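You operate a simulated robot arm through the tools that you are given. There is no shell and no other tool. Be economical: measure what you need, move in short steps, check, and stop when the job is done.

Carry out the task below with a simulated two-armed robot. There is one attempt and no reset: what you move stays moved.

JOB
Pick up the tall white carton that says "filters" from the upper wall shelf with one hand, pass it to the other hand and put it on the top of the grey parts trolley. Set down upright: tall white carton.

The check looks at the end state, three seconds after you hand in, the way a careful person would. Anything else that was tipped, shoved, dropped, spilled or broken makes it a failure.

ROBOT AND FRAMES
Two 7-joint arms with two-finger grippers on one trunk, on a base that drives. Base frame: it is fixed to the floor where the robot stands at the start and does not move with it; the origin is under the middle of the robot, x ahead of it, y to its left, z up. Lengths are in m, angles in rad, forces in N, time in s.
The left shoulder is at the start at [0.044, 0.165, 1.104], the right one opposite. Each reaches about 0.868 m from its shoulder. Places, roughly: top of the grey parts trolley [0.4, -2.9, 0.9]. Payload 2.45 kg a hand.
Tool frame (each hand has its own): the origin (TCP) lies between the finger pads and is the grasp point; the fingertips stand 0.026 m ahead of it; z points along the fingers, y is the line along which they close. Largest opening 0.096 m; the body of the gripper starts 0.069 m behind the TCP.
Orientation is that of the tool frame in the base frame, as [roll, pitch, yaw] about the fixed x, y, z axes, in that order (R = Rz(yaw) Ry(pitch) Rx(roll)). With the fingers straight down and closing along the base's y, the tool's x points along the base's -x, its y along +y and its z along -z.

CONTROLS
- The arms move only by the tool apply_moves. It takes "left_targets", "right_targets" or both (then of equal length, played together; a hand with none holds still); each is a list of rows, each a list of 7 numbers: the shift along the base's x, y, z in m, then the turn, a rotation vector about the base's x, y, z in degrees, then the gripper command, from -1 (fully open) to 1 (shut), values between in proportion. In form: [[dx, dy, dz, wx, wy, wz, gripper], ...]. A call has 1 to 12 rows; each row shifts and turns the commanded pose from where the row before left it. Each row takes 0.2 s and may step no farther than 0.05 m and 0.15 rad from the row before; otherwise, or with a gripper value out of range, the whole call is refused. Where a pose cannot be reached the arm comes as near as it can. A force on the tool above 40 N (or 10 N above the force at the start of the call, whichever is more), or a blocked arm, ends the call early, and 0.2 s more pass. The fingers move at their own pace and stop on an object; they squeeze with about 22 N. The grip force told is the motor's: it shows also when the fingers shut on nothing. Time passes only in rows, and 0.2 s behind the last, so rows that do not move let the fingers close. It gives the time, the measured TCP pose, the force on the tool (base axes), the opening and the grip force at its end, in the units of the frame above (readings bear some noise), with the torque about the TCP (base axes, N m) and any sound that the robot's microphone picked up.
- Cameras (640 x 400 px; columns grow to the right, rows downward): "scene" is now at [0.1282, 0.0443, 1.6016]; the picture's right is [0.44, -0.90, 0.00], its down [-0.51, -0.25, -0.82] and it looks along [0.74, 0.36, -0.57] (base axes); focal length 214 px, centre (320, 200). "left" rides on the left gripper at [0.082, -0.003, -0.098] in its tool frame; the picture's right is [0.04, 1.00, 0.00], its down [-0.73, 0.03, -0.68] and it looks along [-0.68, 0.03, 0.73] (tool axes); focal length 256 px, centre (320, 200). "right" rides on the right gripper at [0.082, 0.003, -0.098] in its tool frame; the picture's right is [-0.04, 1.00, 0.00], its down [-0.73, -0.03, -0.68] and it looks along [-0.68, -0.03, 0.73] (tool axes); focal length 256 px, centre (320, 200). There is no depth. A picture from a camera that has moved, and an enlarged one, comes with that camera's place and axes in the base frame and with its lens.
- grab_frame(camera): a new picture of that camera. It takes no simulated time.
- slide_trunk(by): slides the trunk up (or, below 0, down) by that many m; the arms and the scene camera ride with it, the base frame stays. It gives what a move gives, with no picture.
- drive_base(legs): drives the robot by 1 to 6 legs, each [ahead, left, turn to the left] in m, m and rad, along the robot's own axes; the way and the turn of a leg run together, so that a leg with both is an arc; at most 1.5 m and 3.142 rad a leg. The arms and the cameras ride along, it lands a little off, and it stops where it bumps. It gives what a move gives.
- turn_head(pan, tilt): turns the head with the scene camera to pan (to the left, within 2.094 rad either way) and tilt (down, from -0.506 to 1.204), counted from straight ahead of the robot. It gives what a move gives.
- close_up(camera, box): a new picture of the part [left, top, right, bottom] of that camera's present view, enlarged. It takes no simulated time.
- hand_in(): hands the job in; it is judged then, once.

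Work in short steps. Places have to be worked out from the pictures, the camera data and where the tool is seen: move nearer, look again, correct. Check each grasp and each placing, and mend what went wrong. You have 120 turns and 100 pictures in all, those below and enlarged ones among them. Open the grippers and draw the arms clear of the work before you hand the job in, unless the task says otherwise; then end with one line.

The tools are called after "Request:" as a command line: name --argument value ..., lists and objects as JSON in quotes. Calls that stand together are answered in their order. apply_moves: Moves the arms, as the interface text tells. Its arguments: {"type":"object","properties":{"left_targets":{"type":"array","items":{"type":"array","items":{"type":"number"}}},"right_targets":{"type":"array","items":{"type":"array","items":{"type":"number"}}}},"required":[]} The other tools are called the same way: slide_trunk (by) slides the trunk up or down; drive_base (legs) drives the base; turn_head (pan, tilt) turns the head that bears the scene camera; grab_frame (camera) takes a picture; close_up (camera, box) takes an enlarged picture of a part of a camera's view; hand_in () hands the job in.

At the start:

```text
clock: 0.0
left_tcp_pos: [0.3454, 0.51, 0.9985]
left_tcp_rot: [3.14, -0.002, -3.141]
left_ft_force: [-1.4, 0.3, 0.1]
left_wrist_torque: [0.0, 0.02, 0.01]
left_opening: 0.0961
left_grasp_force: 0.1
right_tcp_pos: [0.3116, 0.0376, 0.9989]
right_tcp_rot: [-3.139, -0.002, -3.141]
right_ft_force: [-0.1, -0.4, -0.1]
right_wrist_torque: [0.01, 0.05, 0.02]
right_opening: 0.0959
right_grasp_force: 0.0
trunk travel left (down, up): [-0.275, 0.292]
robot x, y, heading: [0.0025, -0.0004, -0.001]
head pan, tilt: [0.459, 0.599]
```

scene: 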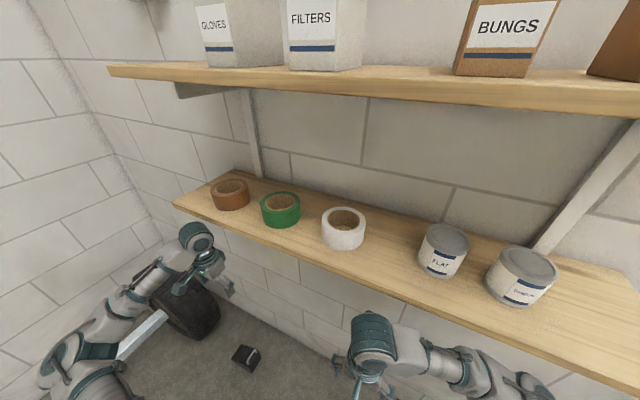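
right: 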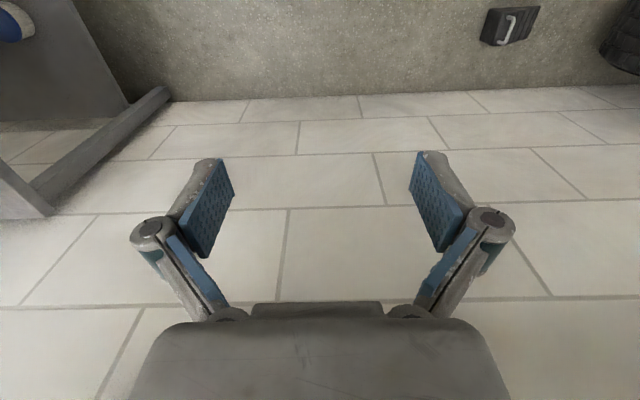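
left: 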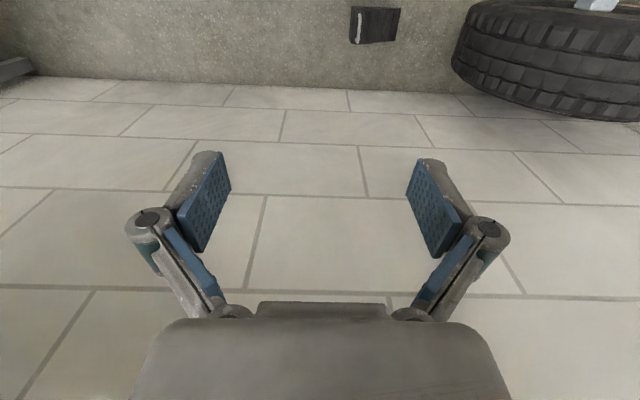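

The filters carton stands on the upper shelf, partly out of view. I'll raise the head to see the whole shelf.

Request:
turn_head --pan 0.45 --tilt 0.1

Request:
grab_frame --camera "scene"

```text
clock: 0.9
left_tcp_pos: [0.345, 0.5072, 1.0003]
left_tcp_rot: [3.14, 0.002, 3.141]
left_ft_force: [0.3, -0.1, -0.3]
left_wrist_torque: [0.0, 0.02, -0.04]
left_opening: 0.0961
left_grasp_force: 0.1
right_tcp_pos: [0.3091, 0.0363, 0.9987]
right_tcp_rot: [3.14, 0.003, 3.141]
right_ft_force: [0.8, -0.2, 0.4]
right_wrist_torque: [0.0, 0.02, 0.03]
right_opening: 0.0959
right_grasp_force: 0.1
trunk travel left (down, up): [-0.275, 0.292]
robot x, y, heading: [-0.0037, -0.0017, -0.0]
head pan, tilt: [0.45, 0.099]
```

```text
96 pictures are left
camera scene: at [0.1321, 0.0453, 1.6475], right [0.44, -0.9, 0.0], down [-0.09, -0.05, -0.99], along [0.9, 0.43, -0.1], focal length 214 px, centre (320, 200)
```

scene: 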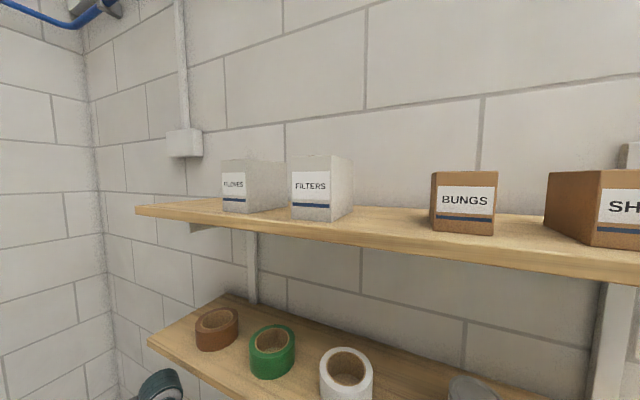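

The parallax between the two views suggests that the shelf is near, but the baseline is too short to trust. I'll back off for clearance, raise the trunk and look again.

Request:
drive_base --legs '[[-0.3, 0, 0]]'

Request:
slide_trunk --by 0.25

Request:
turn_head --pan 0.3 --tilt 0.3

Request:
grab_frame --camera "scene"

```text
clock: 3.0
left_tcp_pos: [0.0464, 0.5073, 1.0007]
left_tcp_rot: [3.139, 0.001, -3.141]
left_ft_force: [0.7, 0.4, 0.6]
left_wrist_torque: [-0.01, -0.03, 0.02]
left_opening: 0.0959
left_grasp_force: 0.0
right_tcp_pos: [0.0101, 0.0373, 0.9983]
right_tcp_rot: [3.14, 0.003, -3.141]
right_ft_force: [-0.5, -0.4, -0.7]
right_wrist_torque: [0.03, 0.01, 0.0]
right_opening: 0.0958
right_grasp_force: 0.0
trunk travel left (down, up): [-0.275, 0.292]
robot x, y, heading: [-0.3001, 0.002, 0.002]
head pan, tilt: [0.45, 0.099]
```

```text
clock: 5.5
left_tcp_pos: [0.0443, 0.5063, 1.2523]
left_tcp_rot: [3.137, 0.003, 3.141]
left_ft_force: [-0.2, 0.2, 0.0]
left_wrist_torque: [0.0, -0.01, 0.02]
left_opening: 0.096
left_grasp_force: 0.1
right_tcp_pos: [0.0087, 0.0351, 1.2502]
right_tcp_rot: [3.137, 0.005, -3.141]
right_ft_force: [-0.7, 0.0, 0.0]
right_wrist_torque: [0.01, -0.01, -0.01]
right_opening: 0.0959
right_grasp_force: 0.1
trunk travel left (down, up): [-0.525, 0.042]
robot x, y, heading: [-0.2987, -0.0012, -0.001]
head pan, tilt: [0.45, 0.099]
```

```text
clock: 6.3
left_tcp_pos: [0.0443, 0.5052, 1.2535]
left_tcp_rot: [3.138, 0.003, -3.139]
left_ft_force: [-0.1, 0.4, -0.5]
left_wrist_torque: [-0.02, 0.0, 0.01]
left_opening: 0.0959
left_grasp_force: 0.1
right_tcp_pos: [0.0092, 0.0341, 1.2514]
right_tcp_rot: [3.139, 0.003, 3.141]
right_ft_force: [-0.5, -0.2, 1.0]
right_wrist_torque: [-0.02, -0.01, -0.02]
right_opening: 0.0962
right_grasp_force: 0.1
trunk travel left (down, up): [-0.525, 0.042]
robot x, y, heading: [-0.2972, 0.0017, -0.0]
head pan, tilt: [0.3, 0.3]
```

```text
95 pictures are left
camera scene: at [-0.2216, 0.0335, 1.8794], right [0.3, -0.95, 0.0], down [-0.28, -0.09, -0.95], along [0.91, 0.28, -0.3], focal length 214 px, centre (320, 200)
```

scene: 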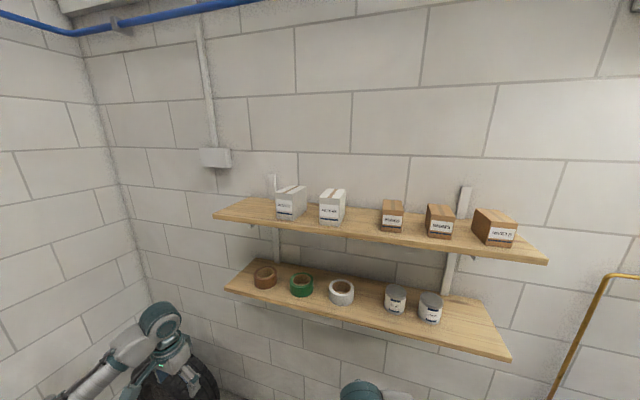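

Now the whole shelf is in view. I'll enlarge the cartons to get exact pixels.

Request:
close_up --camera "scene" --box '[240, 170, 400, 270]'

```text
4.00 times, centred on (320, 220) of scene
camera zoom: at [-0.2216, 0.0335, 1.8794], right [0.3, -0.95, 0.0], down [-0.28, -0.09, -0.95], along [0.91, 0.28, -0.3], focal length 858 px, centre (320, 120)
```

zoom: 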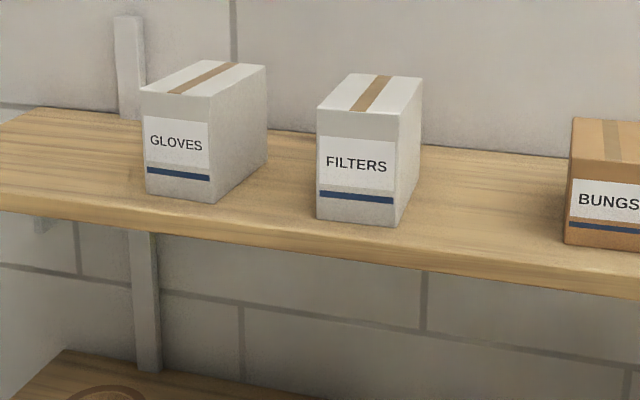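

From two views I get the following for the filters carton:
- Front-bottom corners: about (0.417, 0.233, 1.585) and (0.423, 0.165, 1.585).
- Size: about 0.068 wide, 0.12 deep and 0.10 high.
- Shelf front edge: x≈0.37.

I'll raise the left hand and pitch it 45° down and forward, well away from the shelf.

Request:
slide_trunk --by 0.04

Request:
apply_moves --left_targets '[[0, 0, 0.038, 0, -3.75, 0, -1], [0, 0, 0.038, 0, -3.75, 0, -1], [0, 0, 0.038, 0, -3.75, 0, -1], [0, 0, 0.038, 0, -3.75, 0, -1], [0, 0, 0.038, 0, -3.75, 0, -1], [0, 0, 0.038, 0, -3.75, 0, -1], [0, 0, 0.038, 0, -3.75, 0, -1], [0, 0, 0.038, 0, -3.75, 0, -1], [0, 0, 0.038, 0, -3.75, 0, -1], [0, 0, 0.038, 0, -3.75, 0, -1], [0, 0, 0.038, 0, -3.75, 0, -1], [0, 0, 0.038, 0, -3.75, 0, -1]]'

Request:
apply_moves --left_targets '[[0.016, -0.03, 0, 0, 0, 0, -1], [0.016, -0.03, 0, 0, 0, 0, -1], [0.016, -0.03, 0, 0, 0, 0, -1], [0.016, -0.03, 0, 0, 0, 0, -1], [0.016, -0.03, 0, 0, 0, 0, -1], [0.016, -0.03, 0, 0, 0, 0, -1], [0.016, -0.03, 0, 0, 0, 0, -1], [0.016, -0.03, 0, 0, 0, 0, -1], [0.016, -0.03, 0, 0, 0, 0, -1], [0.016, -0.03, 0, 0, 0, 0, -1]]'

Request:
grab_frame --camera "left"

Request:
grab_frame --camera "scene"

```text
clock: 7.1
left_tcp_pos: [0.0445, 0.505, 1.293]
left_tcp_rot: [3.138, 0.003, -3.14]
left_ft_force: [0.3, -0.1, 0.1]
left_wrist_torque: [0.01, 0.01, -0.02]
left_opening: 0.096
left_grasp_force: 0.1
right_tcp_pos: [0.0095, 0.0342, 1.2907]
right_tcp_rot: [3.139, 0.004, -3.141]
right_ft_force: [0.4, 0.1, 0.6]
right_wrist_torque: [-0.02, 0.01, 0.02]
right_opening: 0.0957
right_grasp_force: 0.0
trunk travel left (down, up): [-0.565, 0.002]
robot x, y, heading: [-0.2966, 0.0003, -0.004]
head pan, tilt: [0.3, 0.3]
```

```text
clock: 9.7
left_tcp_pos: [0.0442, 0.5062, 1.7493]
left_tcp_rot: [3.138, 0.79, -3.14]
left_ft_force: [-0.3, -1.0, 0.0]
left_wrist_torque: [0.0, 0.0, 0.0]
left_opening: 0.096
left_grasp_force: 0.0
right_tcp_pos: [0.0096, 0.0337, 1.2908]
right_tcp_rot: [3.138, 0.005, -3.141]
right_ft_force: [-0.6, -0.3, 0.7]
right_wrist_torque: [-0.01, 0.0, 0.0]
right_opening: 0.096
right_grasp_force: 0.2
trunk travel left (down, up): [-0.565, 0.002]
robot x, y, heading: [-0.2935, 0.0002, -0.0]
head pan, tilt: [0.3, 0.3]
```

```text
clock: 11.9
left_tcp_pos: [0.1794, 0.2556, 1.7487]
left_tcp_rot: [-3.141, 0.791, -3.138]
left_ft_force: [-0.8, -0.1, 0.6]
left_wrist_torque: [-0.01, -0.02, -0.02]
left_opening: 0.0959
left_grasp_force: 0.1
left hand out of reach, approached as far as the arm can: row 9, 10
right_tcp_pos: [0.0071, 0.0358, 1.2918]
right_tcp_rot: [3.14, 0.004, -3.14]
right_ft_force: [-0.1, 0.2, 0.2]
right_wrist_torque: [0.0, -0.05, -0.02]
right_opening: 0.0959
right_grasp_force: 0.1
trunk travel left (down, up): [-0.565, 0.002]
robot x, y, heading: [-0.2968, -0.001, 0.0]
head pan, tilt: [0.3, 0.3]
```

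```text
93 pictures are left
camera left: at [0.053, 0.2529, 1.7604], right [-0.03, 1.0, -0.03], down [0.03, 0.03, 1.0], along [1.0, 0.03, -0.03], focal length 256 px, centre (320, 200)
```

left: 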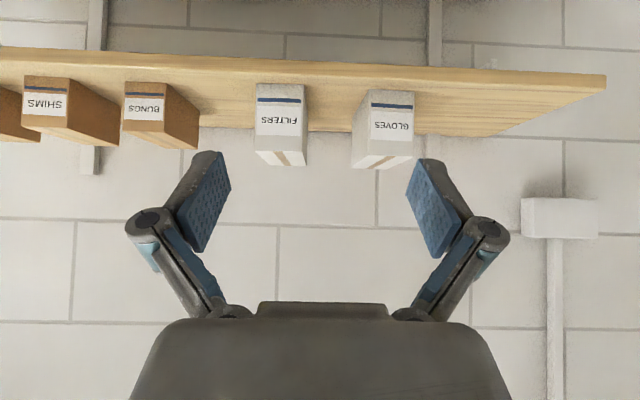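

```text
92 pictures are left
camera scene: at [-0.2234, 0.0312, 1.9194], right [0.3, -0.96, 0.0], down [-0.28, -0.09, -0.95], along [0.91, 0.28, -0.3], focal length 214 px, centre (320, 200)
```

scene: 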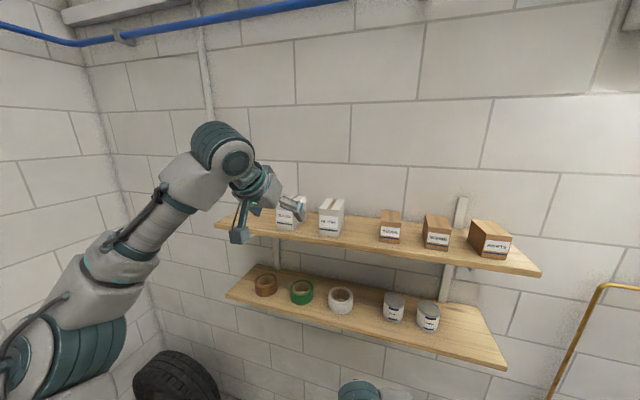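

The left camera confirms the carton at y≈0.205 with its bottom at z≈1.585. The arm reached its limit sideways, so I'll back those last rows out and align with the base instead.

Request:
apply_moves --left_targets '[[-0.016, 0.03, 0, 0, 0, 0, -1], [-0.016, 0.03, 0, 0, 0, 0, -1]]'

Request:
drive_base --legs '[[0.13, -0.06, 0]]'

Request:
grab_frame --camera "left"

```text
clock: 12.5
left_tcp_pos: [0.1484, 0.3167, 1.7476]
left_tcp_rot: [-3.141, 0.792, -3.138]
left_ft_force: [0.6, 0.5, 0.4]
left_wrist_torque: [-0.04, 0.01, 0.0]
left_opening: 0.0961
left_grasp_force: 0.0
right_tcp_pos: [0.0059, 0.0362, 1.2911]
right_tcp_rot: [3.138, 0.005, 3.141]
right_ft_force: [0.3, 0.3, -0.5]
right_wrist_torque: [0.0, -0.02, 0.0]
right_opening: 0.096
right_grasp_force: 0.0
trunk travel left (down, up): [-0.565, 0.002]
robot x, y, heading: [-0.2966, -0.0014, -0.002]
head pan, tilt: [0.3, 0.3]
```

```text
clock: 13.8
left_tcp_pos: [0.2736, 0.286, 1.7439]
left_tcp_rot: [-3.118, 0.791, -3.119]
left_ft_force: [0.1, 0.6, 0.6]
left_wrist_torque: [-0.01, 0.02, 0.01]
left_opening: 0.0957
left_grasp_force: 0.0
right_tcp_pos: [0.1335, 0.0005, 1.2904]
right_tcp_rot: [-3.129, 0.008, -3.139]
right_ft_force: [-0.5, -1.0, 0.3]
right_wrist_torque: [0.05, -0.06, -0.02]
right_opening: 0.0962
right_grasp_force: 0.0
trunk travel left (down, up): [-0.565, 0.002]
robot x, y, heading: [-0.1689, -0.0559, 0.004]
head pan, tilt: [0.3, 0.3]
```

```text
91 pictures are left
camera left: at [0.1466, 0.2837, 1.756], right [-0.03, 1.0, -0.04], down [0.03, 0.04, 1.0], along [1.0, 0.03, -0.03], focal length 256 px, centre (320, 200)
```

left: 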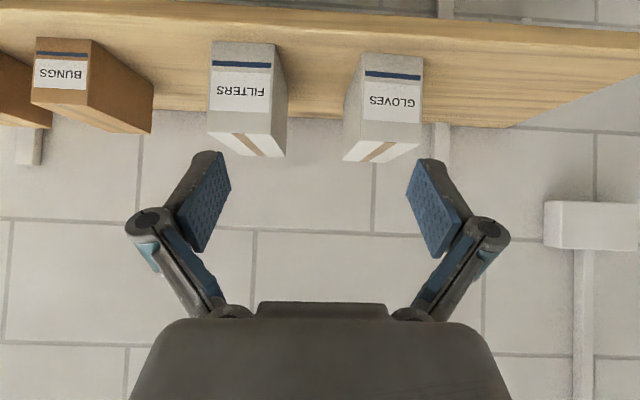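

The hands were still settling after the drive, so I'll re-read the pose with null rows.

Request:
apply_moves --left_targets '[[0, 0, 0, 0, 0, 0, -1], [0, 0, 0, 0, 0, 0, -1]]'

```text
clock: 14.7
left_tcp_pos: [0.2721, 0.2594, 1.75]
left_tcp_rot: [-3.139, 0.794, -3.134]
left_ft_force: [0.0, 0.5, -0.3]
left_wrist_torque: [-0.01, -0.01, -0.07]
left_opening: 0.096
left_grasp_force: 0.1
right_tcp_pos: [0.1338, -0.0201, 1.2931]
right_tcp_rot: [3.139, 0.007, -3.138]
right_ft_force: [-0.3, 0.7, 0.5]
right_wrist_torque: [-0.03, -0.04, 0.02]
right_opening: 0.0962
right_grasp_force: 0.0
trunk travel left (down, up): [-0.565, 0.002]
robot x, y, heading: [-0.1676, -0.0586, -0.001]
head pan, tilt: [0.3, 0.3]
stopped in row 2 (left hand): the arm was blocked; the commanded pose is now the measured one
```

Settled: hand at (0.272, 0.259, 1.750), target line y≈0.208. I'll drive to the pre-grasp point.

Request:
drive_base --legs '[[0.07, -0.052, 0]]'

Request:
apply_moves --left_targets '[[0, 0, -0.005, 0, 0, 0, -1], [0, 0, -0.005, 0, 0, 0, -1], [0, 0, -0.005, 0, 0, 0, -1], [0, 0, -0.005, 0, 0, 0, -1]]'

Request:
grab_frame --camera "left"

Request:
grab_frame --camera "scene"

```text
clock: 15.7
left_tcp_pos: [0.3268, 0.2398, 1.7499]
left_tcp_rot: [-3.116, 0.806, -3.118]
left_ft_force: [-0.5, 0.7, 1.1]
left_wrist_torque: [-0.02, 0.06, -0.02]
left_opening: 0.0961
left_grasp_force: 0.1
right_tcp_pos: [0.1924, -0.0469, 1.2944]
right_tcp_rot: [-3.126, 0.022, -3.138]
right_ft_force: [-1.4, -1.5, 1.0]
right_wrist_torque: [0.03, -0.14, 0.05]
right_opening: 0.096
right_grasp_force: 0.0
trunk travel left (down, up): [-0.565, 0.002]
robot x, y, heading: [-0.0923, -0.103, -0.003]
head pan, tilt: [0.3, 0.3]
```

```text
clock: 16.7
left_tcp_pos: [0.3482, 0.2556, 1.7215]
left_tcp_rot: [-3.104, 0.791, -3.107]
left_ft_force: [0.9, 1.0, 0.0]
left_wrist_torque: [-0.02, 0.02, 0.01]
left_opening: 0.096
left_grasp_force: 0.0
right_tcp_pos: [0.2068, -0.0362, 1.291]
right_tcp_rot: [-3.118, 0.012, -3.137]
right_ft_force: [0.2, -0.3, -0.7]
right_wrist_torque: [0.05, -0.02, -0.01]
right_opening: 0.0959
right_grasp_force: 0.1
trunk travel left (down, up): [-0.565, 0.002]
robot x, y, heading: [-0.0949, -0.1031, 0.002]
head pan, tilt: [0.3, 0.3]
```

```text
90 pictures are left
camera left: at [0.2212, 0.2532, 1.7329], right [-0.04, 1.0, -0.05], down [0.03, 0.06, 1.0], along [1.0, 0.03, -0.03], focal length 256 px, centre (320, 200)
```

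left: 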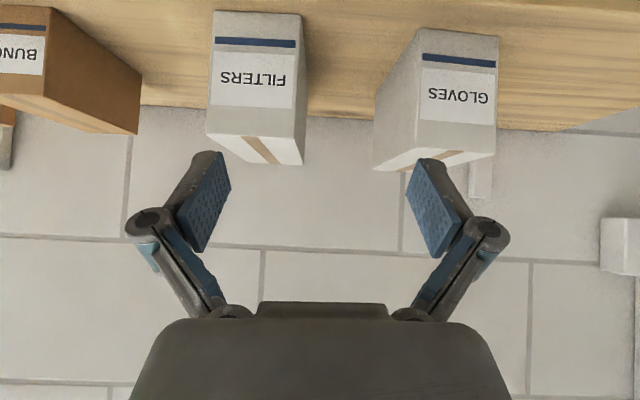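

```text
89 pictures are left
camera scene: at [-0.0139, -0.0981, 1.9192], right [0.3, -0.96, -0.01], down [-0.29, -0.07, -0.95], along [0.91, 0.29, -0.3], focal length 214 px, centre (320, 200)
```

scene: 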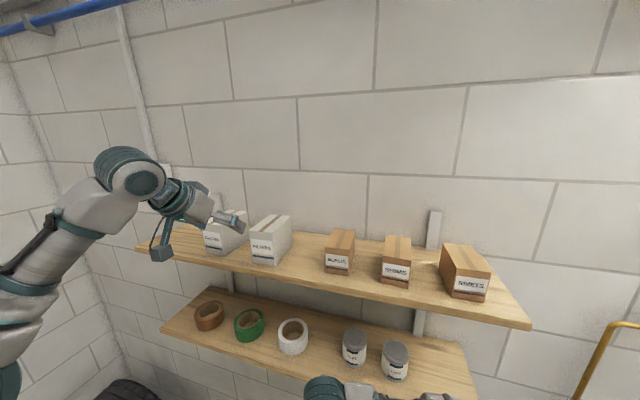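

The whole robot seems to sway after a sideways drive. I'll wait a second and re-read.

Request:
apply_moves --left_targets '[[0, 0, 0, 0, 0, 0, -1], [0, 0, 0, 0, 0, 0, -1], [0, 0, 0, 0, 0, 0, -1], [0, 0, 0, 0, 0, 0, -1], [0, 0, 0, 0, 0, 0, -1]]'

Request:
apply_moves --left_targets '[[0, 0, 0, 0, 0, 0, -1], [0, 0, 0, 0, 0, 0, -1], [0, 0, 0, 0, 0, 0, -1]]'

```text
clock: 18.1
left_tcp_pos: [0.3429, 0.3024, 1.7128]
left_tcp_rot: [-3.065, 0.791, -3.086]
left_ft_force: [2.6, -1.0, -0.3]
left_wrist_torque: [0.08, 0.14, 0.08]
left_opening: 0.0962
left_grasp_force: 0.2
right_tcp_pos: [0.2007, 0.0037, 1.2899]
right_tcp_rot: [-3.099, 0.013, -3.14]
right_ft_force: [-0.5, -2.3, -1.4]
right_wrist_torque: [0.11, -0.14, 0.04]
right_opening: 0.096
right_grasp_force: 0.1
trunk travel left (down, up): [-0.565, 0.002]
robot x, y, heading: [-0.0994, -0.0851, 0.001]
head pan, tilt: [0.3, 0.3]
stopped in row 5 (left hand): the arm was blocked; the commanded pose is now the measured one
```

```text
clock: 19.1
left_tcp_pos: [0.3357, 0.3301, 1.7133]
left_tcp_rot: [-3.042, 0.795, -3.055]
left_ft_force: [-0.7, 1.5, -0.4]
left_wrist_torque: [-0.05, -0.01, -0.02]
left_opening: 0.0959
left_grasp_force: 0.1
right_tcp_pos: [0.1949, 0.0238, 1.2915]
right_tcp_rot: [-3.089, 0.019, -3.129]
right_ft_force: [-0.6, -0.7, -0.3]
right_wrist_torque: [0.06, -0.1, 0.03]
right_opening: 0.0961
right_grasp_force: 0.0
trunk travel left (down, up): [-0.565, 0.002]
robot x, y, heading: [-0.1002, -0.0836, 0.001]
head pan, tilt: [0.3, 0.3]
stopped in row 3 (left hand): the arm was blocked; the commanded pose is now the measured one
```

The robot is drifting and leaning left, so something must be touching. I'll look around before moving anything more.

Request:
turn_head --pan 0.6 --tilt 0.7

Request:
grab_frame --camera "scene"

Request:
grab_frame --camera "right"

```text
clock: 20.0
left_tcp_pos: [0.3343, 0.3501, 1.7103]
left_tcp_rot: [-3.03, 0.8, -3.046]
left_ft_force: [0.4, 0.8, -0.2]
left_wrist_torque: [-0.05, -0.02, -0.04]
left_opening: 0.096
left_grasp_force: 0.1
right_tcp_pos: [0.1967, 0.0389, 1.2905]
right_tcp_rot: [-3.081, 0.019, -3.13]
right_ft_force: [1.1, 1.3, 0.1]
right_wrist_torque: [0.03, -0.06, 0.01]
right_opening: 0.096
right_grasp_force: 0.1
trunk travel left (down, up): [-0.565, 0.002]
robot x, y, heading: [-0.094, -0.0766, 0.003]
head pan, tilt: [0.6, 0.7]
```

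```text
88 pictures are left
camera scene: at [-0.0402, 0.0332, 1.8808], right [0.57, -0.82, 0.03], down [-0.53, -0.39, -0.75], along [0.63, 0.41, -0.66], focal length 214 px, centre (320, 200)
```

scene: 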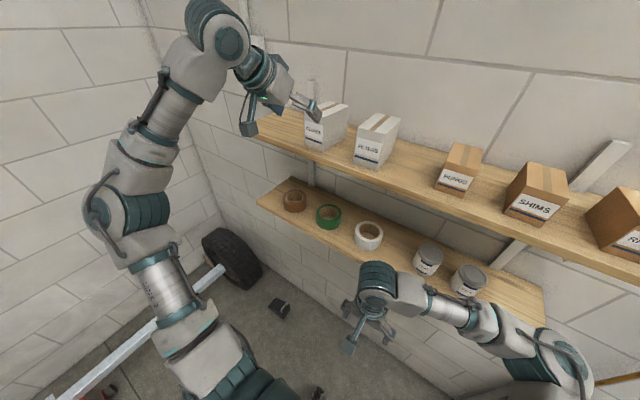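

```text
87 pictures are left
camera right: at [0.112, 0.048, 1.3875], right [0.03, 1.0, -0.06], down [0.72, 0.02, 0.69], along [0.69, -0.06, -0.72], focal length 256 px, centre (320, 200)
```

right: 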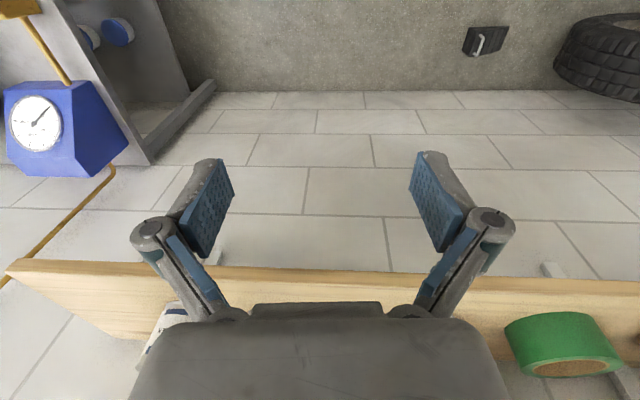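

The base is being pushed back left, so something on the robot's right may be in contact. I'll look there.

Request:
turn_head --pan -0.8 --tilt 0.8

Request:
grab_frame --camera "scene"

```text
clock: 21.5
left_tcp_pos: [0.3364, 0.209, 1.7371]
left_tcp_rot: [3.14, 0.803, -3.133]
left_ft_force: [0.1, -1.8, -0.2]
left_wrist_torque: [0.11, 0.0, 0.05]
left_opening: 0.096
left_grasp_force: 0.1
right_tcp_pos: [0.1994, -0.067, 1.2962]
right_tcp_rot: [3.133, 0.02, -3.134]
right_ft_force: [2.0, 0.4, 0.2]
right_wrist_torque: [-0.04, 0.19, -0.03]
right_opening: 0.0959
right_grasp_force: 0.0
trunk travel left (down, up): [-0.565, 0.002]
robot x, y, heading: [-0.0935, -0.0924, 0.007]
head pan, tilt: [-0.799, 0.799]
```

```text
86 pictures are left
camera scene: at [-0.0523, -0.2111, 1.8722], right [-0.72, -0.7, -0.02], down [-0.5, 0.54, -0.68], along [0.48, -0.48, -0.73], focal length 214 px, centre (320, 200)
```

scene: 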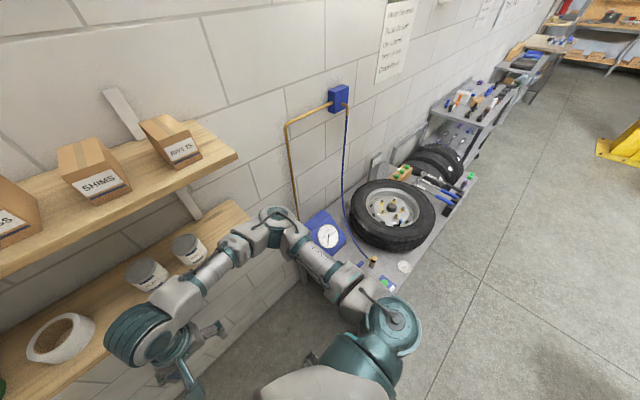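

It rocked back upright. I'll look down at the base and see whether it stays settled.

Request:
turn_head --pan -0.6 --tilt 1.2

Request:
grab_frame --camera "scene"

Request:
apply_moves --left_targets '[[0, 0, 0, 0, 0, 0, -1], [0, 0, 0, 0, 0, 0, -1]]'

```text
clock: 22.4
left_tcp_pos: [0.333, 0.249, 1.7298]
left_tcp_rot: [-3.11, 0.803, -3.107]
left_ft_force: [-0.7, 0.4, -0.4]
left_wrist_torque: [0.01, -0.03, -0.04]
left_opening: 0.0961
left_grasp_force: 0.2
right_tcp_pos: [0.1953, -0.0377, 1.2948]
right_tcp_rot: [-3.129, 0.024, -3.133]
right_ft_force: [1.3, 1.2, 0.9]
right_wrist_torque: [-0.1, 0.09, 0.02]
right_opening: 0.096
right_grasp_force: 0.1
trunk travel left (down, up): [-0.565, 0.002]
robot x, y, heading: [-0.0952, -0.0897, 0.007]
head pan, tilt: [-0.6, 1.201]
```

```text
85 pictures are left
camera scene: at [-0.0638, -0.1086, 1.8474], right [-0.56, -0.83, 0.01], down [-0.77, 0.52, -0.37], along [0.3, -0.21, -0.93], focal length 214 px, centre (320, 200)
```

scene: 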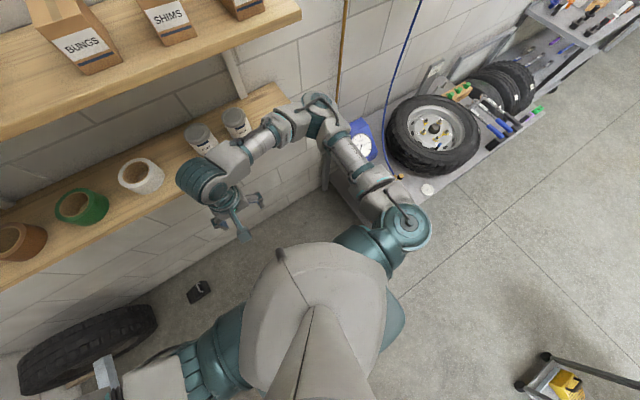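

```text
clock: 23.2
left_tcp_pos: [0.3361, 0.3688, 1.7076]
left_tcp_rot: [-3.009, 0.795, -3.031]
left_ft_force: [-0.4, 1.5, -0.6]
left_wrist_torque: [-0.08, 0.01, -0.05]
left_opening: 0.0959
left_grasp_force: 0.1
right_tcp_pos: [0.1942, 0.0556, 1.2893]
right_tcp_rot: [-3.074, 0.02, -3.131]
right_ft_force: [-1.8, -0.3, -0.2]
right_wrist_torque: [0.03, -0.13, 0.02]
right_opening: 0.0958
right_grasp_force: 0.0
trunk travel left (down, up): [-0.565, 0.002]
robot x, y, heading: [-0.0948, -0.0683, -0.005]
head pan, tilt: [-0.6, 1.201]
stopped in row 2 (left hand): the arm was blocked; the commanded pose is now the measured one
```

The robot keeps leaning left, which could end in a topple or knock the gloves. I'll back straight off and lower the trunk, then reassess.

Request:
drive_base --legs '[[-0.25, 0, 0]]'

Request:
slide_trunk --by -0.2

Request:
apply_moves --left_targets '[[0, 0, 0, 0, 0, 0, -1], [0, 0, 0, 0, 0, 0, -1], [0, 0, 0, 0, 0, 0, -1]]'

Request:
turn_head --pan 0.3 --tilt 0.5

Request:
grab_frame --camera "scene"

```text
clock: 25.0
left_tcp_pos: [0.094, 0.3666, 1.7068]
left_tcp_rot: [-3.016, 0.793, -3.032]
left_ft_force: [0.8, 0.3, -0.2]
left_wrist_torque: [-0.08, 0.01, -0.03]
left_opening: 0.0957
left_grasp_force: 0.0
right_tcp_pos: [-0.0479, 0.0534, 1.2902]
right_tcp_rot: [-3.079, 0.022, -3.128]
right_ft_force: [-1.8, -0.8, 0.6]
right_wrist_torque: [0.08, -0.11, 0.02]
right_opening: 0.0959
right_grasp_force: 0.1
trunk travel left (down, up): [-0.565, 0.002]
robot x, y, heading: [-0.3392, -0.0649, 0.001]
head pan, tilt: [-0.6, 1.201]
```

```text
clock: 27.2
left_tcp_pos: [0.0842, 0.4155, 1.4965]
left_tcp_rot: [-2.967, 0.794, -2.997]
left_ft_force: [0.3, 1.4, -0.7]
left_wrist_torque: [-0.14, 0.0, -0.09]
left_opening: 0.096
left_grasp_force: 0.0
right_tcp_pos: [-0.0584, 0.0914, 1.0871]
right_tcp_rot: [-3.051, 0.025, -3.13]
right_ft_force: [-1.7, 0.0, 0.3]
right_wrist_torque: [0.05, -0.18, 0.03]
right_opening: 0.0958
right_grasp_force: 0.0
trunk travel left (down, up): [-0.365, 0.202]
robot x, y, heading: [-0.3422, -0.0531, -0.006]
head pan, tilt: [-0.6, 1.201]
```

```text
clock: 28.2
left_tcp_pos: [0.0825, 0.4173, 1.4977]
left_tcp_rot: [-2.966, 0.795, -2.995]
left_ft_force: [2.2, -0.5, -0.1]
left_wrist_torque: [0.03, 0.1, 0.06]
left_opening: 0.0961
left_grasp_force: 0.1
right_tcp_pos: [-0.0586, 0.0914, 1.0879]
right_tcp_rot: [-3.053, 0.027, -3.127]
right_ft_force: [-1.3, -1.9, -0.3]
right_wrist_torque: [0.15, -0.06, 0.02]
right_opening: 0.0959
right_grasp_force: 0.1
trunk travel left (down, up): [-0.365, 0.202]
robot x, y, heading: [-0.3419, -0.0488, -0.004]
head pan, tilt: [-0.6, 1.201]
stopped in row 3 (left hand): the arm was blocked; the commanded pose is now the measured one
```

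```text
clock: 29.4
left_tcp_pos: [0.0812, 0.3228, 1.5241]
left_tcp_rot: [-3.056, 0.804, -3.057]
left_ft_force: [-0.6, -2.3, 0.7]
left_wrist_torque: [0.11, 0.03, 0.05]
left_opening: 0.0959
left_grasp_force: 0.1
right_tcp_pos: [-0.0592, 0.0217, 1.097]
right_tcp_rot: [-3.107, 0.032, -3.127]
right_ft_force: [1.5, 0.7, -1.0]
right_wrist_torque: [-0.03, 0.16, 0.0]
right_opening: 0.0959
right_grasp_force: 0.0
trunk travel left (down, up): [-0.365, 0.202]
robot x, y, heading: [-0.3409, -0.0659, 0.0]
head pan, tilt: [0.3, 0.499]
```

```text
84 pictures are left
camera scene: at [-0.2457, -0.0579, 1.7016], right [0.3, -0.95, -0.01], down [-0.46, -0.13, -0.88], along [0.84, 0.27, -0.48], focal length 214 px, centre (320, 200)
```

scene: 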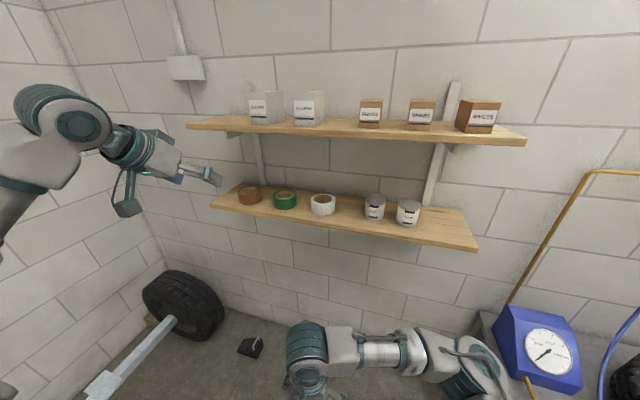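

The lean persists with the trunk lowered. I'll look down-left at the floor near the base, where the beam from the tyre runs, for a contact.

Request:
turn_head --pan 1.0 --tilt 1.1

Request:
grab_frame --camera "scene"

Request:
turn_head --pan 2.0 --tilt 0.8

Request:
grab_frame --camera "scene"

```text
clock: 30.5
left_tcp_pos: [0.0821, 0.3132, 1.5262]
left_tcp_rot: [-3.062, 0.801, -3.063]
left_ft_force: [-0.2, -2.8, 0.3]
left_wrist_torque: [0.15, 0.04, 0.08]
left_opening: 0.0961
left_grasp_force: 0.1
right_tcp_pos: [-0.0566, 0.0129, 1.0967]
right_tcp_rot: [-3.114, 0.027, -3.128]
right_ft_force: [-0.1, -1.1, 0.4]
right_wrist_torque: [0.08, 0.12, 0.02]
right_opening: 0.0959
right_grasp_force: 0.2
trunk travel left (down, up): [-0.365, 0.202]
robot x, y, heading: [-0.3381, -0.0616, 0.001]
head pan, tilt: [1.0, 1.1]
```

```text
83 pictures are left
camera scene: at [-0.2971, -0.0697, 1.6547], right [0.84, -0.54, -0.02], down [-0.48, -0.73, -0.48], along [0.24, 0.42, -0.88], focal length 214 px, centre (320, 200)
```

scene: 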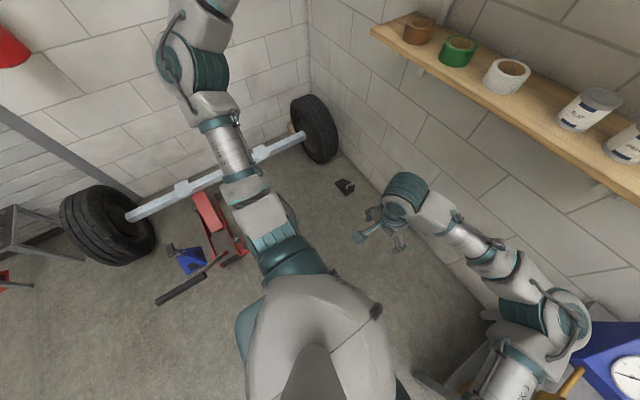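

```text
clock: 31.7
left_tcp_pos: [0.0799, 0.4336, 1.4972]
left_tcp_rot: [-2.952, 0.794, -2.976]
left_ft_force: [-0.5, 1.4, 0.0]
left_wrist_torque: [-0.1, 0.0, -0.06]
left_opening: 0.0959
left_grasp_force: 0.0
right_tcp_pos: [-0.0612, 0.1033, 1.0896]
right_tcp_rot: [-3.047, 0.03, -3.119]
right_ft_force: [-1.2, -0.4, 0.2]
right_wrist_torque: [0.0, -0.17, 0.01]
right_opening: 0.0961
right_grasp_force: 0.1
trunk travel left (down, up): [-0.365, 0.202]
robot x, y, heading: [-0.3379, -0.0471, 0.005]
head pan, tilt: [2.0, 0.799]
```

```text
82 pictures are left
camera scene: at [-0.3672, 0.0701, 1.6732], right [0.91, 0.42, -0.01], down [0.3, -0.67, -0.68], along [-0.29, 0.61, -0.73], focal length 214 px, centre (320, 200)
```

scene: 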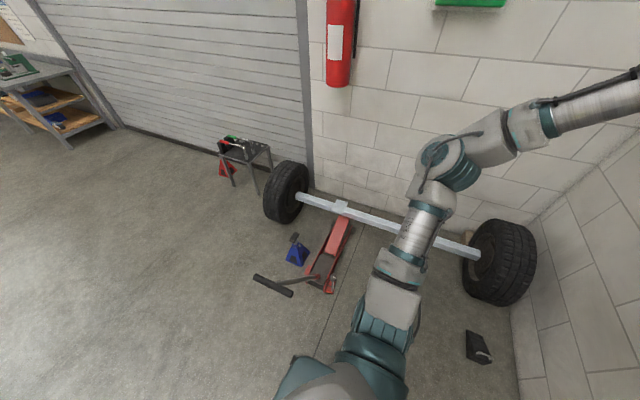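

Nothing is touching, so it looks like a balance sway from the left arm's outstretched elbow. I'll bring the left hand down and inward to move weight back and see whether the lean goes.

Request:
apply_moves --left_targets '[[0, -0.01, -0.035, 0, 0, 0, -1], [0, -0.01, -0.035, 0, 0, 0, -1], [0, -0.01, -0.035, 0, 0, 0, -1], [0, -0.01, -0.035, 0, 0, 0, -1], [0, -0.01, -0.035, 0, 0, 0, -1], [0, -0.01, -0.035, 0, 0, 0, -1], [0, -0.01, -0.035, 0, 0, 0, -1], [0, -0.01, -0.035, 0, 0, 0, -1], [0, -0.01, -0.035, 0, 0, 0, -1], [0, -0.01, -0.035, 0, 0, 0, -1]]'

Request:
turn_head --pan 0 --tilt 0.5

Request:
apply_moves --left_targets '[[0, 0, 0, 0, 0, 0, -1], [0, 0, 0, 0, 0, 0, -1], [0, 0, 0, 0, 0, 0, -1]]'

```text
clock: 33.9
left_tcp_pos: [0.0739, 0.2582, 1.1624]
left_tcp_rot: [-3.022, 0.8, -3.047]
left_ft_force: [-1.0, 0.1, 0.2]
left_wrist_torque: [-0.03, -0.08, -0.05]
left_opening: 0.096
left_grasp_force: 0.2
right_tcp_pos: [-0.0606, 0.0439, 1.0953]
right_tcp_rot: [-3.09, 0.033, -3.126]
right_ft_force: [-0.3, 0.7, 1.2]
right_wrist_torque: [0.0, 0.03, 0.0]
right_opening: 0.096
right_grasp_force: 0.1
trunk travel left (down, up): [-0.365, 0.202]
robot x, y, heading: [-0.3398, -0.0562, 0.002]
head pan, tilt: [2.0, 0.799]
```

```text
clock: 35.9
left_tcp_pos: [0.0769, 0.233, 1.1703]
left_tcp_rot: [-3.057, 0.8, -3.064]
left_ft_force: [-0.1, 0.7, 1.0]
left_wrist_torque: [0.0, 0.04, -0.07]
left_opening: 0.0961
left_grasp_force: 0.0
right_tcp_pos: [-0.0574, 0.0194, 1.0956]
right_tcp_rot: [-3.108, 0.032, -3.126]
right_ft_force: [1.4, 0.1, -0.3]
right_wrist_torque: [-0.03, 0.12, 0.0]
right_opening: 0.096
right_grasp_force: 0.1
trunk travel left (down, up): [-0.365, 0.202]
robot x, y, heading: [-0.3409, -0.0637, -0.002]
head pan, tilt: [0.0, 0.499]
```

```text
clock: 36.7
left_tcp_pos: [0.0739, 0.2649, 1.1623]
left_tcp_rot: [-3.014, 0.798, -3.037]
left_ft_force: [-0.7, -0.6, -0.3]
left_wrist_torque: [-0.03, -0.04, -0.02]
left_opening: 0.096
left_grasp_force: 0.1
right_tcp_pos: [-0.0614, 0.0507, 1.0965]
right_tcp_rot: [-3.087, 0.032, -3.125]
right_ft_force: [0.6, -1.2, -0.2]
right_wrist_torque: [-0.03, -0.02, -0.03]
right_opening: 0.0961
right_grasp_force: 0.1
trunk travel left (down, up): [-0.365, 0.202]
robot x, y, heading: [-0.3401, -0.0608, -0.0]
head pan, tilt: [0.0, 0.499]
```

The lean is smaller but still there, and it only appeared after I moved right. I'll drive back to y≈0 and compare.

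Request:
drive_base --legs '[[0, 0.065, 0]]'

Request:
apply_moves --left_targets '[[0, 0, 0, 0, 0, 0, -1], [0, 0, 0, 0, 0, 0, -1], [0, 0, 0, 0, 0, 0, -1], [0, 0, 0, 0, 0, 0, -1]]'

```text
clock: 37.7
left_tcp_pos: [0.0637, 0.2977, 1.1432]
left_tcp_rot: [-3.001, 0.749, -3.066]
left_ft_force: [1.4, 0.4, -0.6]
left_wrist_torque: [0.03, 0.1, -0.04]
left_opening: 0.0962
left_grasp_force: 0.0
right_tcp_pos: [-0.0392, 0.0727, 1.1029]
right_tcp_rot: [3.14, 0.007, 3.062]
right_ft_force: [1.5, -3.8, -2.0]
right_wrist_torque: [0.31, 0.16, 0.03]
right_opening: 0.096
right_grasp_force: 0.0
trunk travel left (down, up): [-0.365, 0.202]
robot x, y, heading: [-0.3258, 0.0079, 0.015]
head pan, tilt: [0.0, 0.499]
stopped in leg 1: the robot was blocked; the commanded pose is now the measured one
```

```text
clock: 38.4
left_tcp_pos: [0.0576, 0.4069, 1.108]
left_tcp_rot: [-2.97, 0.73, -3.065]
left_ft_force: [-1.6, 1.7, -2.1]
left_wrist_torque: [-0.18, -0.22, -0.13]
left_opening: 0.0957
left_grasp_force: 0.0
right_tcp_pos: [-0.059, 0.2141, 1.0895]
right_tcp_rot: [-3.016, 0.031, 3.098]
right_ft_force: [-1.6, -0.1, 0.2]
right_wrist_torque: [0.04, -0.17, 0.04]
right_opening: 0.096
right_grasp_force: 0.0
trunk travel left (down, up): [-0.365, 0.202]
robot x, y, heading: [-0.3421, 0.0236, 0.005]
head pan, tilt: [0.0, 0.499]
stopped in row 3 (left hand): the arm was blocked; the commanded pose is now the measured one
```

The base reports it was blocked. I'll look around to the right and behind.

Request:
turn_head --pan -1.2 --tilt 0.9

Request:
grab_frame --camera "scene"

Request:
turn_head --pan -2.05 --tilt 0.9

Request:
grab_frame --camera "scene"

```text
clock: 39.8
left_tcp_pos: [0.0392, 0.2809, 1.14]
left_tcp_rot: [-3.119, 0.734, 3.108]
left_ft_force: [-1.8, -2.1, -2.0]
left_wrist_torque: [0.24, -0.15, 0.17]
left_opening: 0.0958
left_grasp_force: 0.0
right_tcp_pos: [-0.0625, 0.0837, 1.1071]
right_tcp_rot: [-3.114, 0.038, 3.092]
right_ft_force: [0.8, 0.5, 0.1]
right_wrist_torque: [-0.04, 0.15, 0.02]
right_opening: 0.0961
right_grasp_force: 0.1
trunk travel left (down, up): [-0.365, 0.202]
robot x, y, heading: [-0.3374, -0.0033, 0.013]
head pan, tilt: [-1.201, 0.901]
```

```text
81 pictures are left
camera scene: at [-0.3089, -0.1179, 1.6652], right [-0.93, -0.37, -0.01], down [-0.29, 0.74, -0.6], along [0.23, -0.55, -0.8], focal length 214 px, centre (320, 200)
```

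scene: 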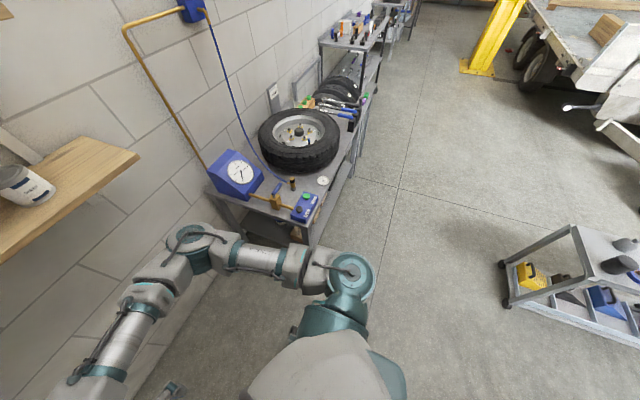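

```text
clock: 40.9
left_tcp_pos: [0.0615, 0.3056, 1.1338]
left_tcp_rot: [-3.08, 0.729, 3.139]
left_ft_force: [1.4, -1.2, 0.5]
left_wrist_torque: [0.07, 0.12, 0.04]
left_opening: 0.0958
left_grasp_force: 0.0
right_tcp_pos: [-0.0583, 0.1233, 1.101]
right_tcp_rot: [-3.087, 0.035, 3.096]
right_ft_force: [0.8, -0.1, -0.5]
right_wrist_torque: [0.0, 0.07, -0.02]
right_opening: 0.096
right_grasp_force: 0.0
trunk travel left (down, up): [-0.365, 0.202]
robot x, y, heading: [-0.3377, 0.0074, 0.013]
head pan, tilt: [-2.051, 0.901]
```

```text
80 pictures are left
camera scene: at [-0.3619, -0.1076, 1.6646], right [-0.89, 0.45, 0.02], down [0.35, 0.72, -0.6], along [-0.28, -0.53, -0.8], focal length 214 px, centre (320, 200)
```

scene: 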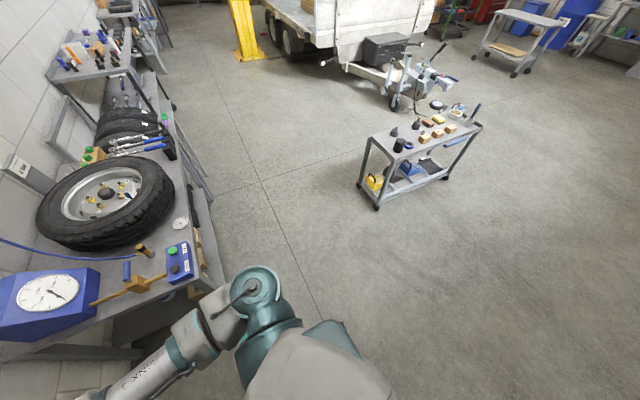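

I see no contact. Perhaps the sway is excited while the arms hold a world pose, so I'll let time pass with the joints locked using tiny head turns and watch.

Request:
turn_head --pan -0.3 --tilt 0.6

Request:
turn_head --pan -0.29 --tilt 0.6

Request:
turn_head --pan -0.3 --tilt 0.6

Request:
turn_head --pan -0.29 --tilt 0.6

```text
clock: 42.7
left_tcp_pos: [0.0572, 0.2957, 1.135]
left_tcp_rot: [-3.093, 0.73, 3.13]
left_ft_force: [1.6, -1.1, -0.5]
left_wrist_torque: [0.08, 0.09, 0.07]
left_opening: 0.0962
left_grasp_force: 0.1
right_tcp_pos: [-0.0607, 0.1069, 1.1024]
right_tcp_rot: [-3.097, 0.034, 3.091]
right_ft_force: [1.0, -0.5, 0.2]
right_wrist_torque: [0.03, 0.08, -0.04]
right_opening: 0.0959
right_grasp_force: 0.1
trunk travel left (down, up): [-0.365, 0.202]
robot x, y, heading: [-0.3383, 0.0104, 0.01]
head pan, tilt: [-0.3, 0.6]
```

```text
clock: 43.3
left_tcp_pos: [0.0418, 0.3345, 1.1289]
left_tcp_rot: [-3.064, 0.736, -3.127]
left_ft_force: [-0.4, 0.7, 0.2]
left_wrist_torque: [-0.03, -0.03, -0.01]
left_opening: 0.096
left_grasp_force: 0.0
right_tcp_pos: [-0.0615, 0.1293, 1.1021]
right_tcp_rot: [-3.081, 0.037, 3.092]
right_ft_force: [0.3, -0.6, 1.2]
right_wrist_torque: [-0.04, 0.03, -0.02]
right_opening: 0.0961
right_grasp_force: 0.0
trunk travel left (down, up): [-0.365, 0.202]
robot x, y, heading: [-0.3378, 0.0057, 0.006]
head pan, tilt: [-0.29, 0.6]
```

```text
clock: 43.9
left_tcp_pos: [0.0523, 0.3735, 1.1188]
left_tcp_rot: [-3.012, 0.737, -3.096]
left_ft_force: [-1.7, 1.0, -0.5]
left_wrist_torque: [-0.06, -0.07, -0.03]
left_opening: 0.0959
left_grasp_force: 0.0
right_tcp_pos: [-0.0621, 0.1814, 1.0973]
right_tcp_rot: [-3.043, 0.039, 3.1]
right_ft_force: [-1.0, -0.4, 0.0]
right_wrist_torque: [0.01, -0.11, 0.05]
right_opening: 0.0958
right_grasp_force: 0.0
trunk travel left (down, up): [-0.365, 0.202]
robot x, y, heading: [-0.3425, 0.0218, 0.014]
head pan, tilt: [-0.3, 0.6]
```

```text
clock: 44.5
left_tcp_pos: [0.0541, 0.3028, 1.1341]
left_tcp_rot: [-3.086, 0.732, 3.133]
left_ft_force: [0.4, -0.2, 0.8]
left_wrist_torque: [0.1, 0.06, 0.07]
left_opening: 0.096
left_grasp_force: 0.1
right_tcp_pos: [-0.0618, 0.1165, 1.1028]
right_tcp_rot: [-3.093, 0.036, 3.093]
right_ft_force: [1.0, -0.7, -1.0]
right_wrist_torque: [0.03, 0.06, 0.06]
right_opening: 0.0965
right_grasp_force: 0.0
trunk travel left (down, up): [-0.365, 0.202]
robot x, y, heading: [-0.3403, 0.0072, 0.005]
head pan, tilt: [-0.29, 0.6]
```

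It rocks about 0.045–0.10 rad even with the joints locked, leaning left and back as if something sat under the front right of the base. I'll turn the right hand's camera back to look at the base.

Request:
apply_moves --right_targets '[[0.012, 0, 0, 0, 7.5, 0, -1], [0.012, 0, 0, 0, 7.5, 0, -1], [0.012, 0, 0, 0, 7.5, 0, -1], [0.012, 0, 0, 0, 7.5, 0, -1], [0.012, 0, 0, 0, 7.5, 0, -1], [0.012, 0, 0, 0, 7.5, 0, -1], [0.012, 0, 0, 0, 7.5, 0, -1]]'

Request:
grab_frame --camera "right"

Request:
grab_frame --camera "scene"

```text
clock: 46.3
left_tcp_pos: [0.044, 0.2971, 1.1352]
left_tcp_rot: [-3.102, 0.734, 3.118]
left_ft_force: [-1.0, -2.0, -0.3]
left_wrist_torque: [0.06, -0.03, 0.06]
left_opening: 0.0963
left_grasp_force: 0.1
right_tcp_pos: [0.0211, 0.1023, 1.1047]
right_tcp_rot: [-3.06, -0.878, 3.098]
right_ft_force: [0.4, -1.0, -0.2]
right_wrist_torque: [0.01, 0.06, -0.03]
right_opening: 0.0959
right_grasp_force: 0.1
trunk travel left (down, up): [-0.365, 0.202]
robot x, y, heading: [-0.3358, 0.0053, 0.014]
head pan, tilt: [-0.29, 0.6]
stopped in row 7 (right hand): the arm was blocked; the commanded pose is now the measured one
```

```text
79 pictures are left
camera right: at [0.0443, 0.1127, 1.2307], right [0.0, 1.0, -0.08], down [0.99, -0.02, -0.13], along [-0.13, -0.08, -0.99], focal length 256 px, centre (320, 200)
```

right: 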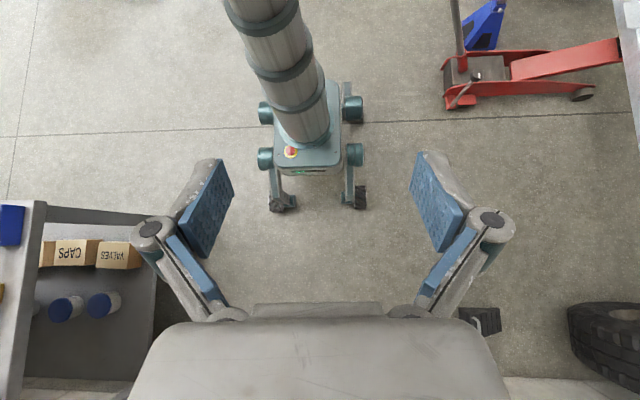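

```text
78 pictures are left
camera scene: at [-0.247, -0.0541, 1.6915], right [-0.28, -0.96, -0.02], down [-0.55, 0.17, -0.82], along [0.79, -0.22, -0.57], focal length 214 px, centre (320, 200)
```

scene: 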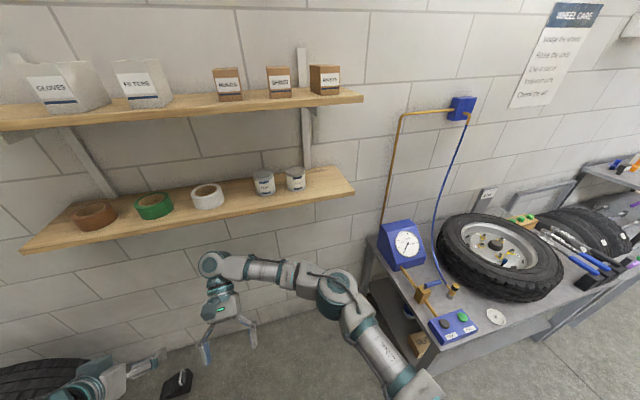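

The base is narrow (track ≈0.38 m), so the robot really can rock. I'll look closely at the feet.

Request:
close_up --camera "right" --box '[220, 60, 420, 230]'

```text
2.35 times, centred on (320, 145) of right
camera zoom: at [0.0443, 0.1127, 1.2307], right [0.0, 1.0, -0.08], down [0.99, -0.02, -0.13], along [-0.13, -0.08, -0.99], focal length 602 px, centre (320, 329)
```

zoom: 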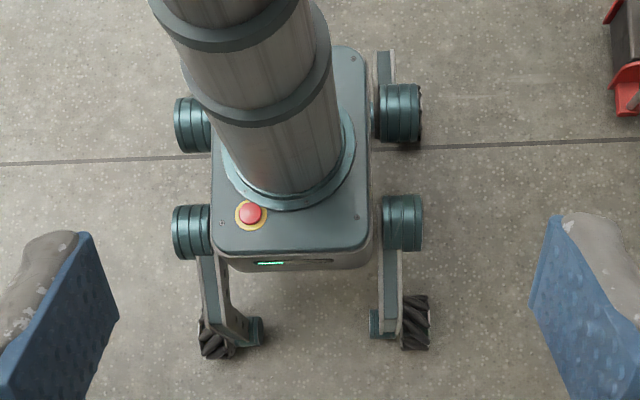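

The feet are mecanum wheels on sprung legs, so the body leans towards the heavier side. As a counterweight test I'll return the right hand and move it out to the right.

Request:
apply_moves --right_targets '[[-0.012, -0.04, 0, 0, -7.5, 0, -1], [-0.012, -0.04, 0, 0, -7.5, 0, -1], [-0.012, -0.04, 0, 0, -7.5, 0, -1], [-0.012, -0.04, 0, 0, -7.5, 0, -1], [-0.012, -0.04, 0, 0, -7.5, 0, -1], [-0.012, -0.04, 0, 0, -7.5, 0, -1], [0, -0.04, 0, 0, -5, 0, -1], [0, -0.04, 0, 0, 0, 0, -1], [0, -0.04, 0, 0, 0, 0, -1], [0, -0.04, 0, 0, 0, 0, -1], [0, -0.04, 0, 0, 0, 0, -1]]'

Request:
turn_head --pan 0 --tilt 0.6

Request:
turn_head --pan 0.01 --tilt 0.6

Request:
turn_head --pan 0 --tilt 0.6

```text
clock: 48.7
left_tcp_pos: [0.0406, 0.3209, 1.1328]
left_tcp_rot: [-3.074, 0.739, -3.134]
left_ft_force: [-0.3, -0.7, -0.6]
left_wrist_torque: [0.0, 0.0, 0.01]
left_opening: 0.0958
left_grasp_force: 0.1
right_tcp_pos: [-0.0535, -0.3229, 1.1047]
right_tcp_rot: [-3.082, -0.005, 3.103]
right_ft_force: [-0.5, -0.2, -0.3]
right_wrist_torque: [0.05, -0.04, -0.03]
right_opening: 0.0962
right_grasp_force: 0.1
trunk travel left (down, up): [-0.365, 0.202]
robot x, y, heading: [-0.3398, 0.0073, 0.001]
head pan, tilt: [-0.29, 0.6]
```

```text
clock: 49.5
left_tcp_pos: [0.0421, 0.3372, 1.128]
left_tcp_rot: [-3.059, 0.737, -3.122]
left_ft_force: [-0.1, 0.0, 0.5]
left_wrist_torque: [-0.05, 0.01, -0.03]
left_opening: 0.0961
left_grasp_force: 0.0
right_tcp_pos: [-0.0522, -0.3055, 1.1076]
right_tcp_rot: [-3.074, -0.005, 3.105]
right_ft_force: [-0.1, 0.5, -1.0]
right_wrist_torque: [-0.06, 0.05, -0.02]
right_opening: 0.0962
right_grasp_force: 0.1
trunk travel left (down, up): [-0.365, 0.202]
robot x, y, heading: [-0.3398, 0.0029, 0.008]
head pan, tilt: [0.0, 0.6]
```

```text
clock: 50.1
left_tcp_pos: [0.046, 0.3236, 1.1298]
left_tcp_rot: [-3.066, 0.734, -3.14]
left_ft_force: [0.0, -0.2, -0.1]
left_wrist_torque: [0.0, 0.01, 0.0]
left_opening: 0.0961
left_grasp_force: 0.1
right_tcp_pos: [-0.0504, -0.3101, 1.1042]
right_tcp_rot: [-3.077, -0.008, 3.105]
right_ft_force: [0.4, 0.0, 0.3]
right_wrist_torque: [-0.01, 0.07, 0.03]
right_opening: 0.0958
right_grasp_force: 0.0
trunk travel left (down, up): [-0.365, 0.202]
robot x, y, heading: [-0.3359, 0.0037, 0.007]
head pan, tilt: [0.01, 0.6]
```

```text
clock: 50.7
left_tcp_pos: [0.0426, 0.3041, 1.1334]
left_tcp_rot: [-3.091, 0.731, 3.127]
left_ft_force: [0.1, -0.9, -0.9]
left_wrist_torque: [0.05, -0.04, 0.01]
left_opening: 0.0961
left_grasp_force: 0.0
right_tcp_pos: [-0.0518, -0.3336, 1.1001]
right_tcp_rot: [-3.093, -0.01, 3.1]
right_ft_force: [-1.1, 0.3, 0.4]
right_wrist_torque: [-0.03, -0.04, -0.03]
right_opening: 0.0958
right_grasp_force: 0.1
trunk travel left (down, up): [-0.365, 0.202]
robot x, y, heading: [-0.3371, 0.0031, 0.006]
head pan, tilt: [0.0, 0.6]
```

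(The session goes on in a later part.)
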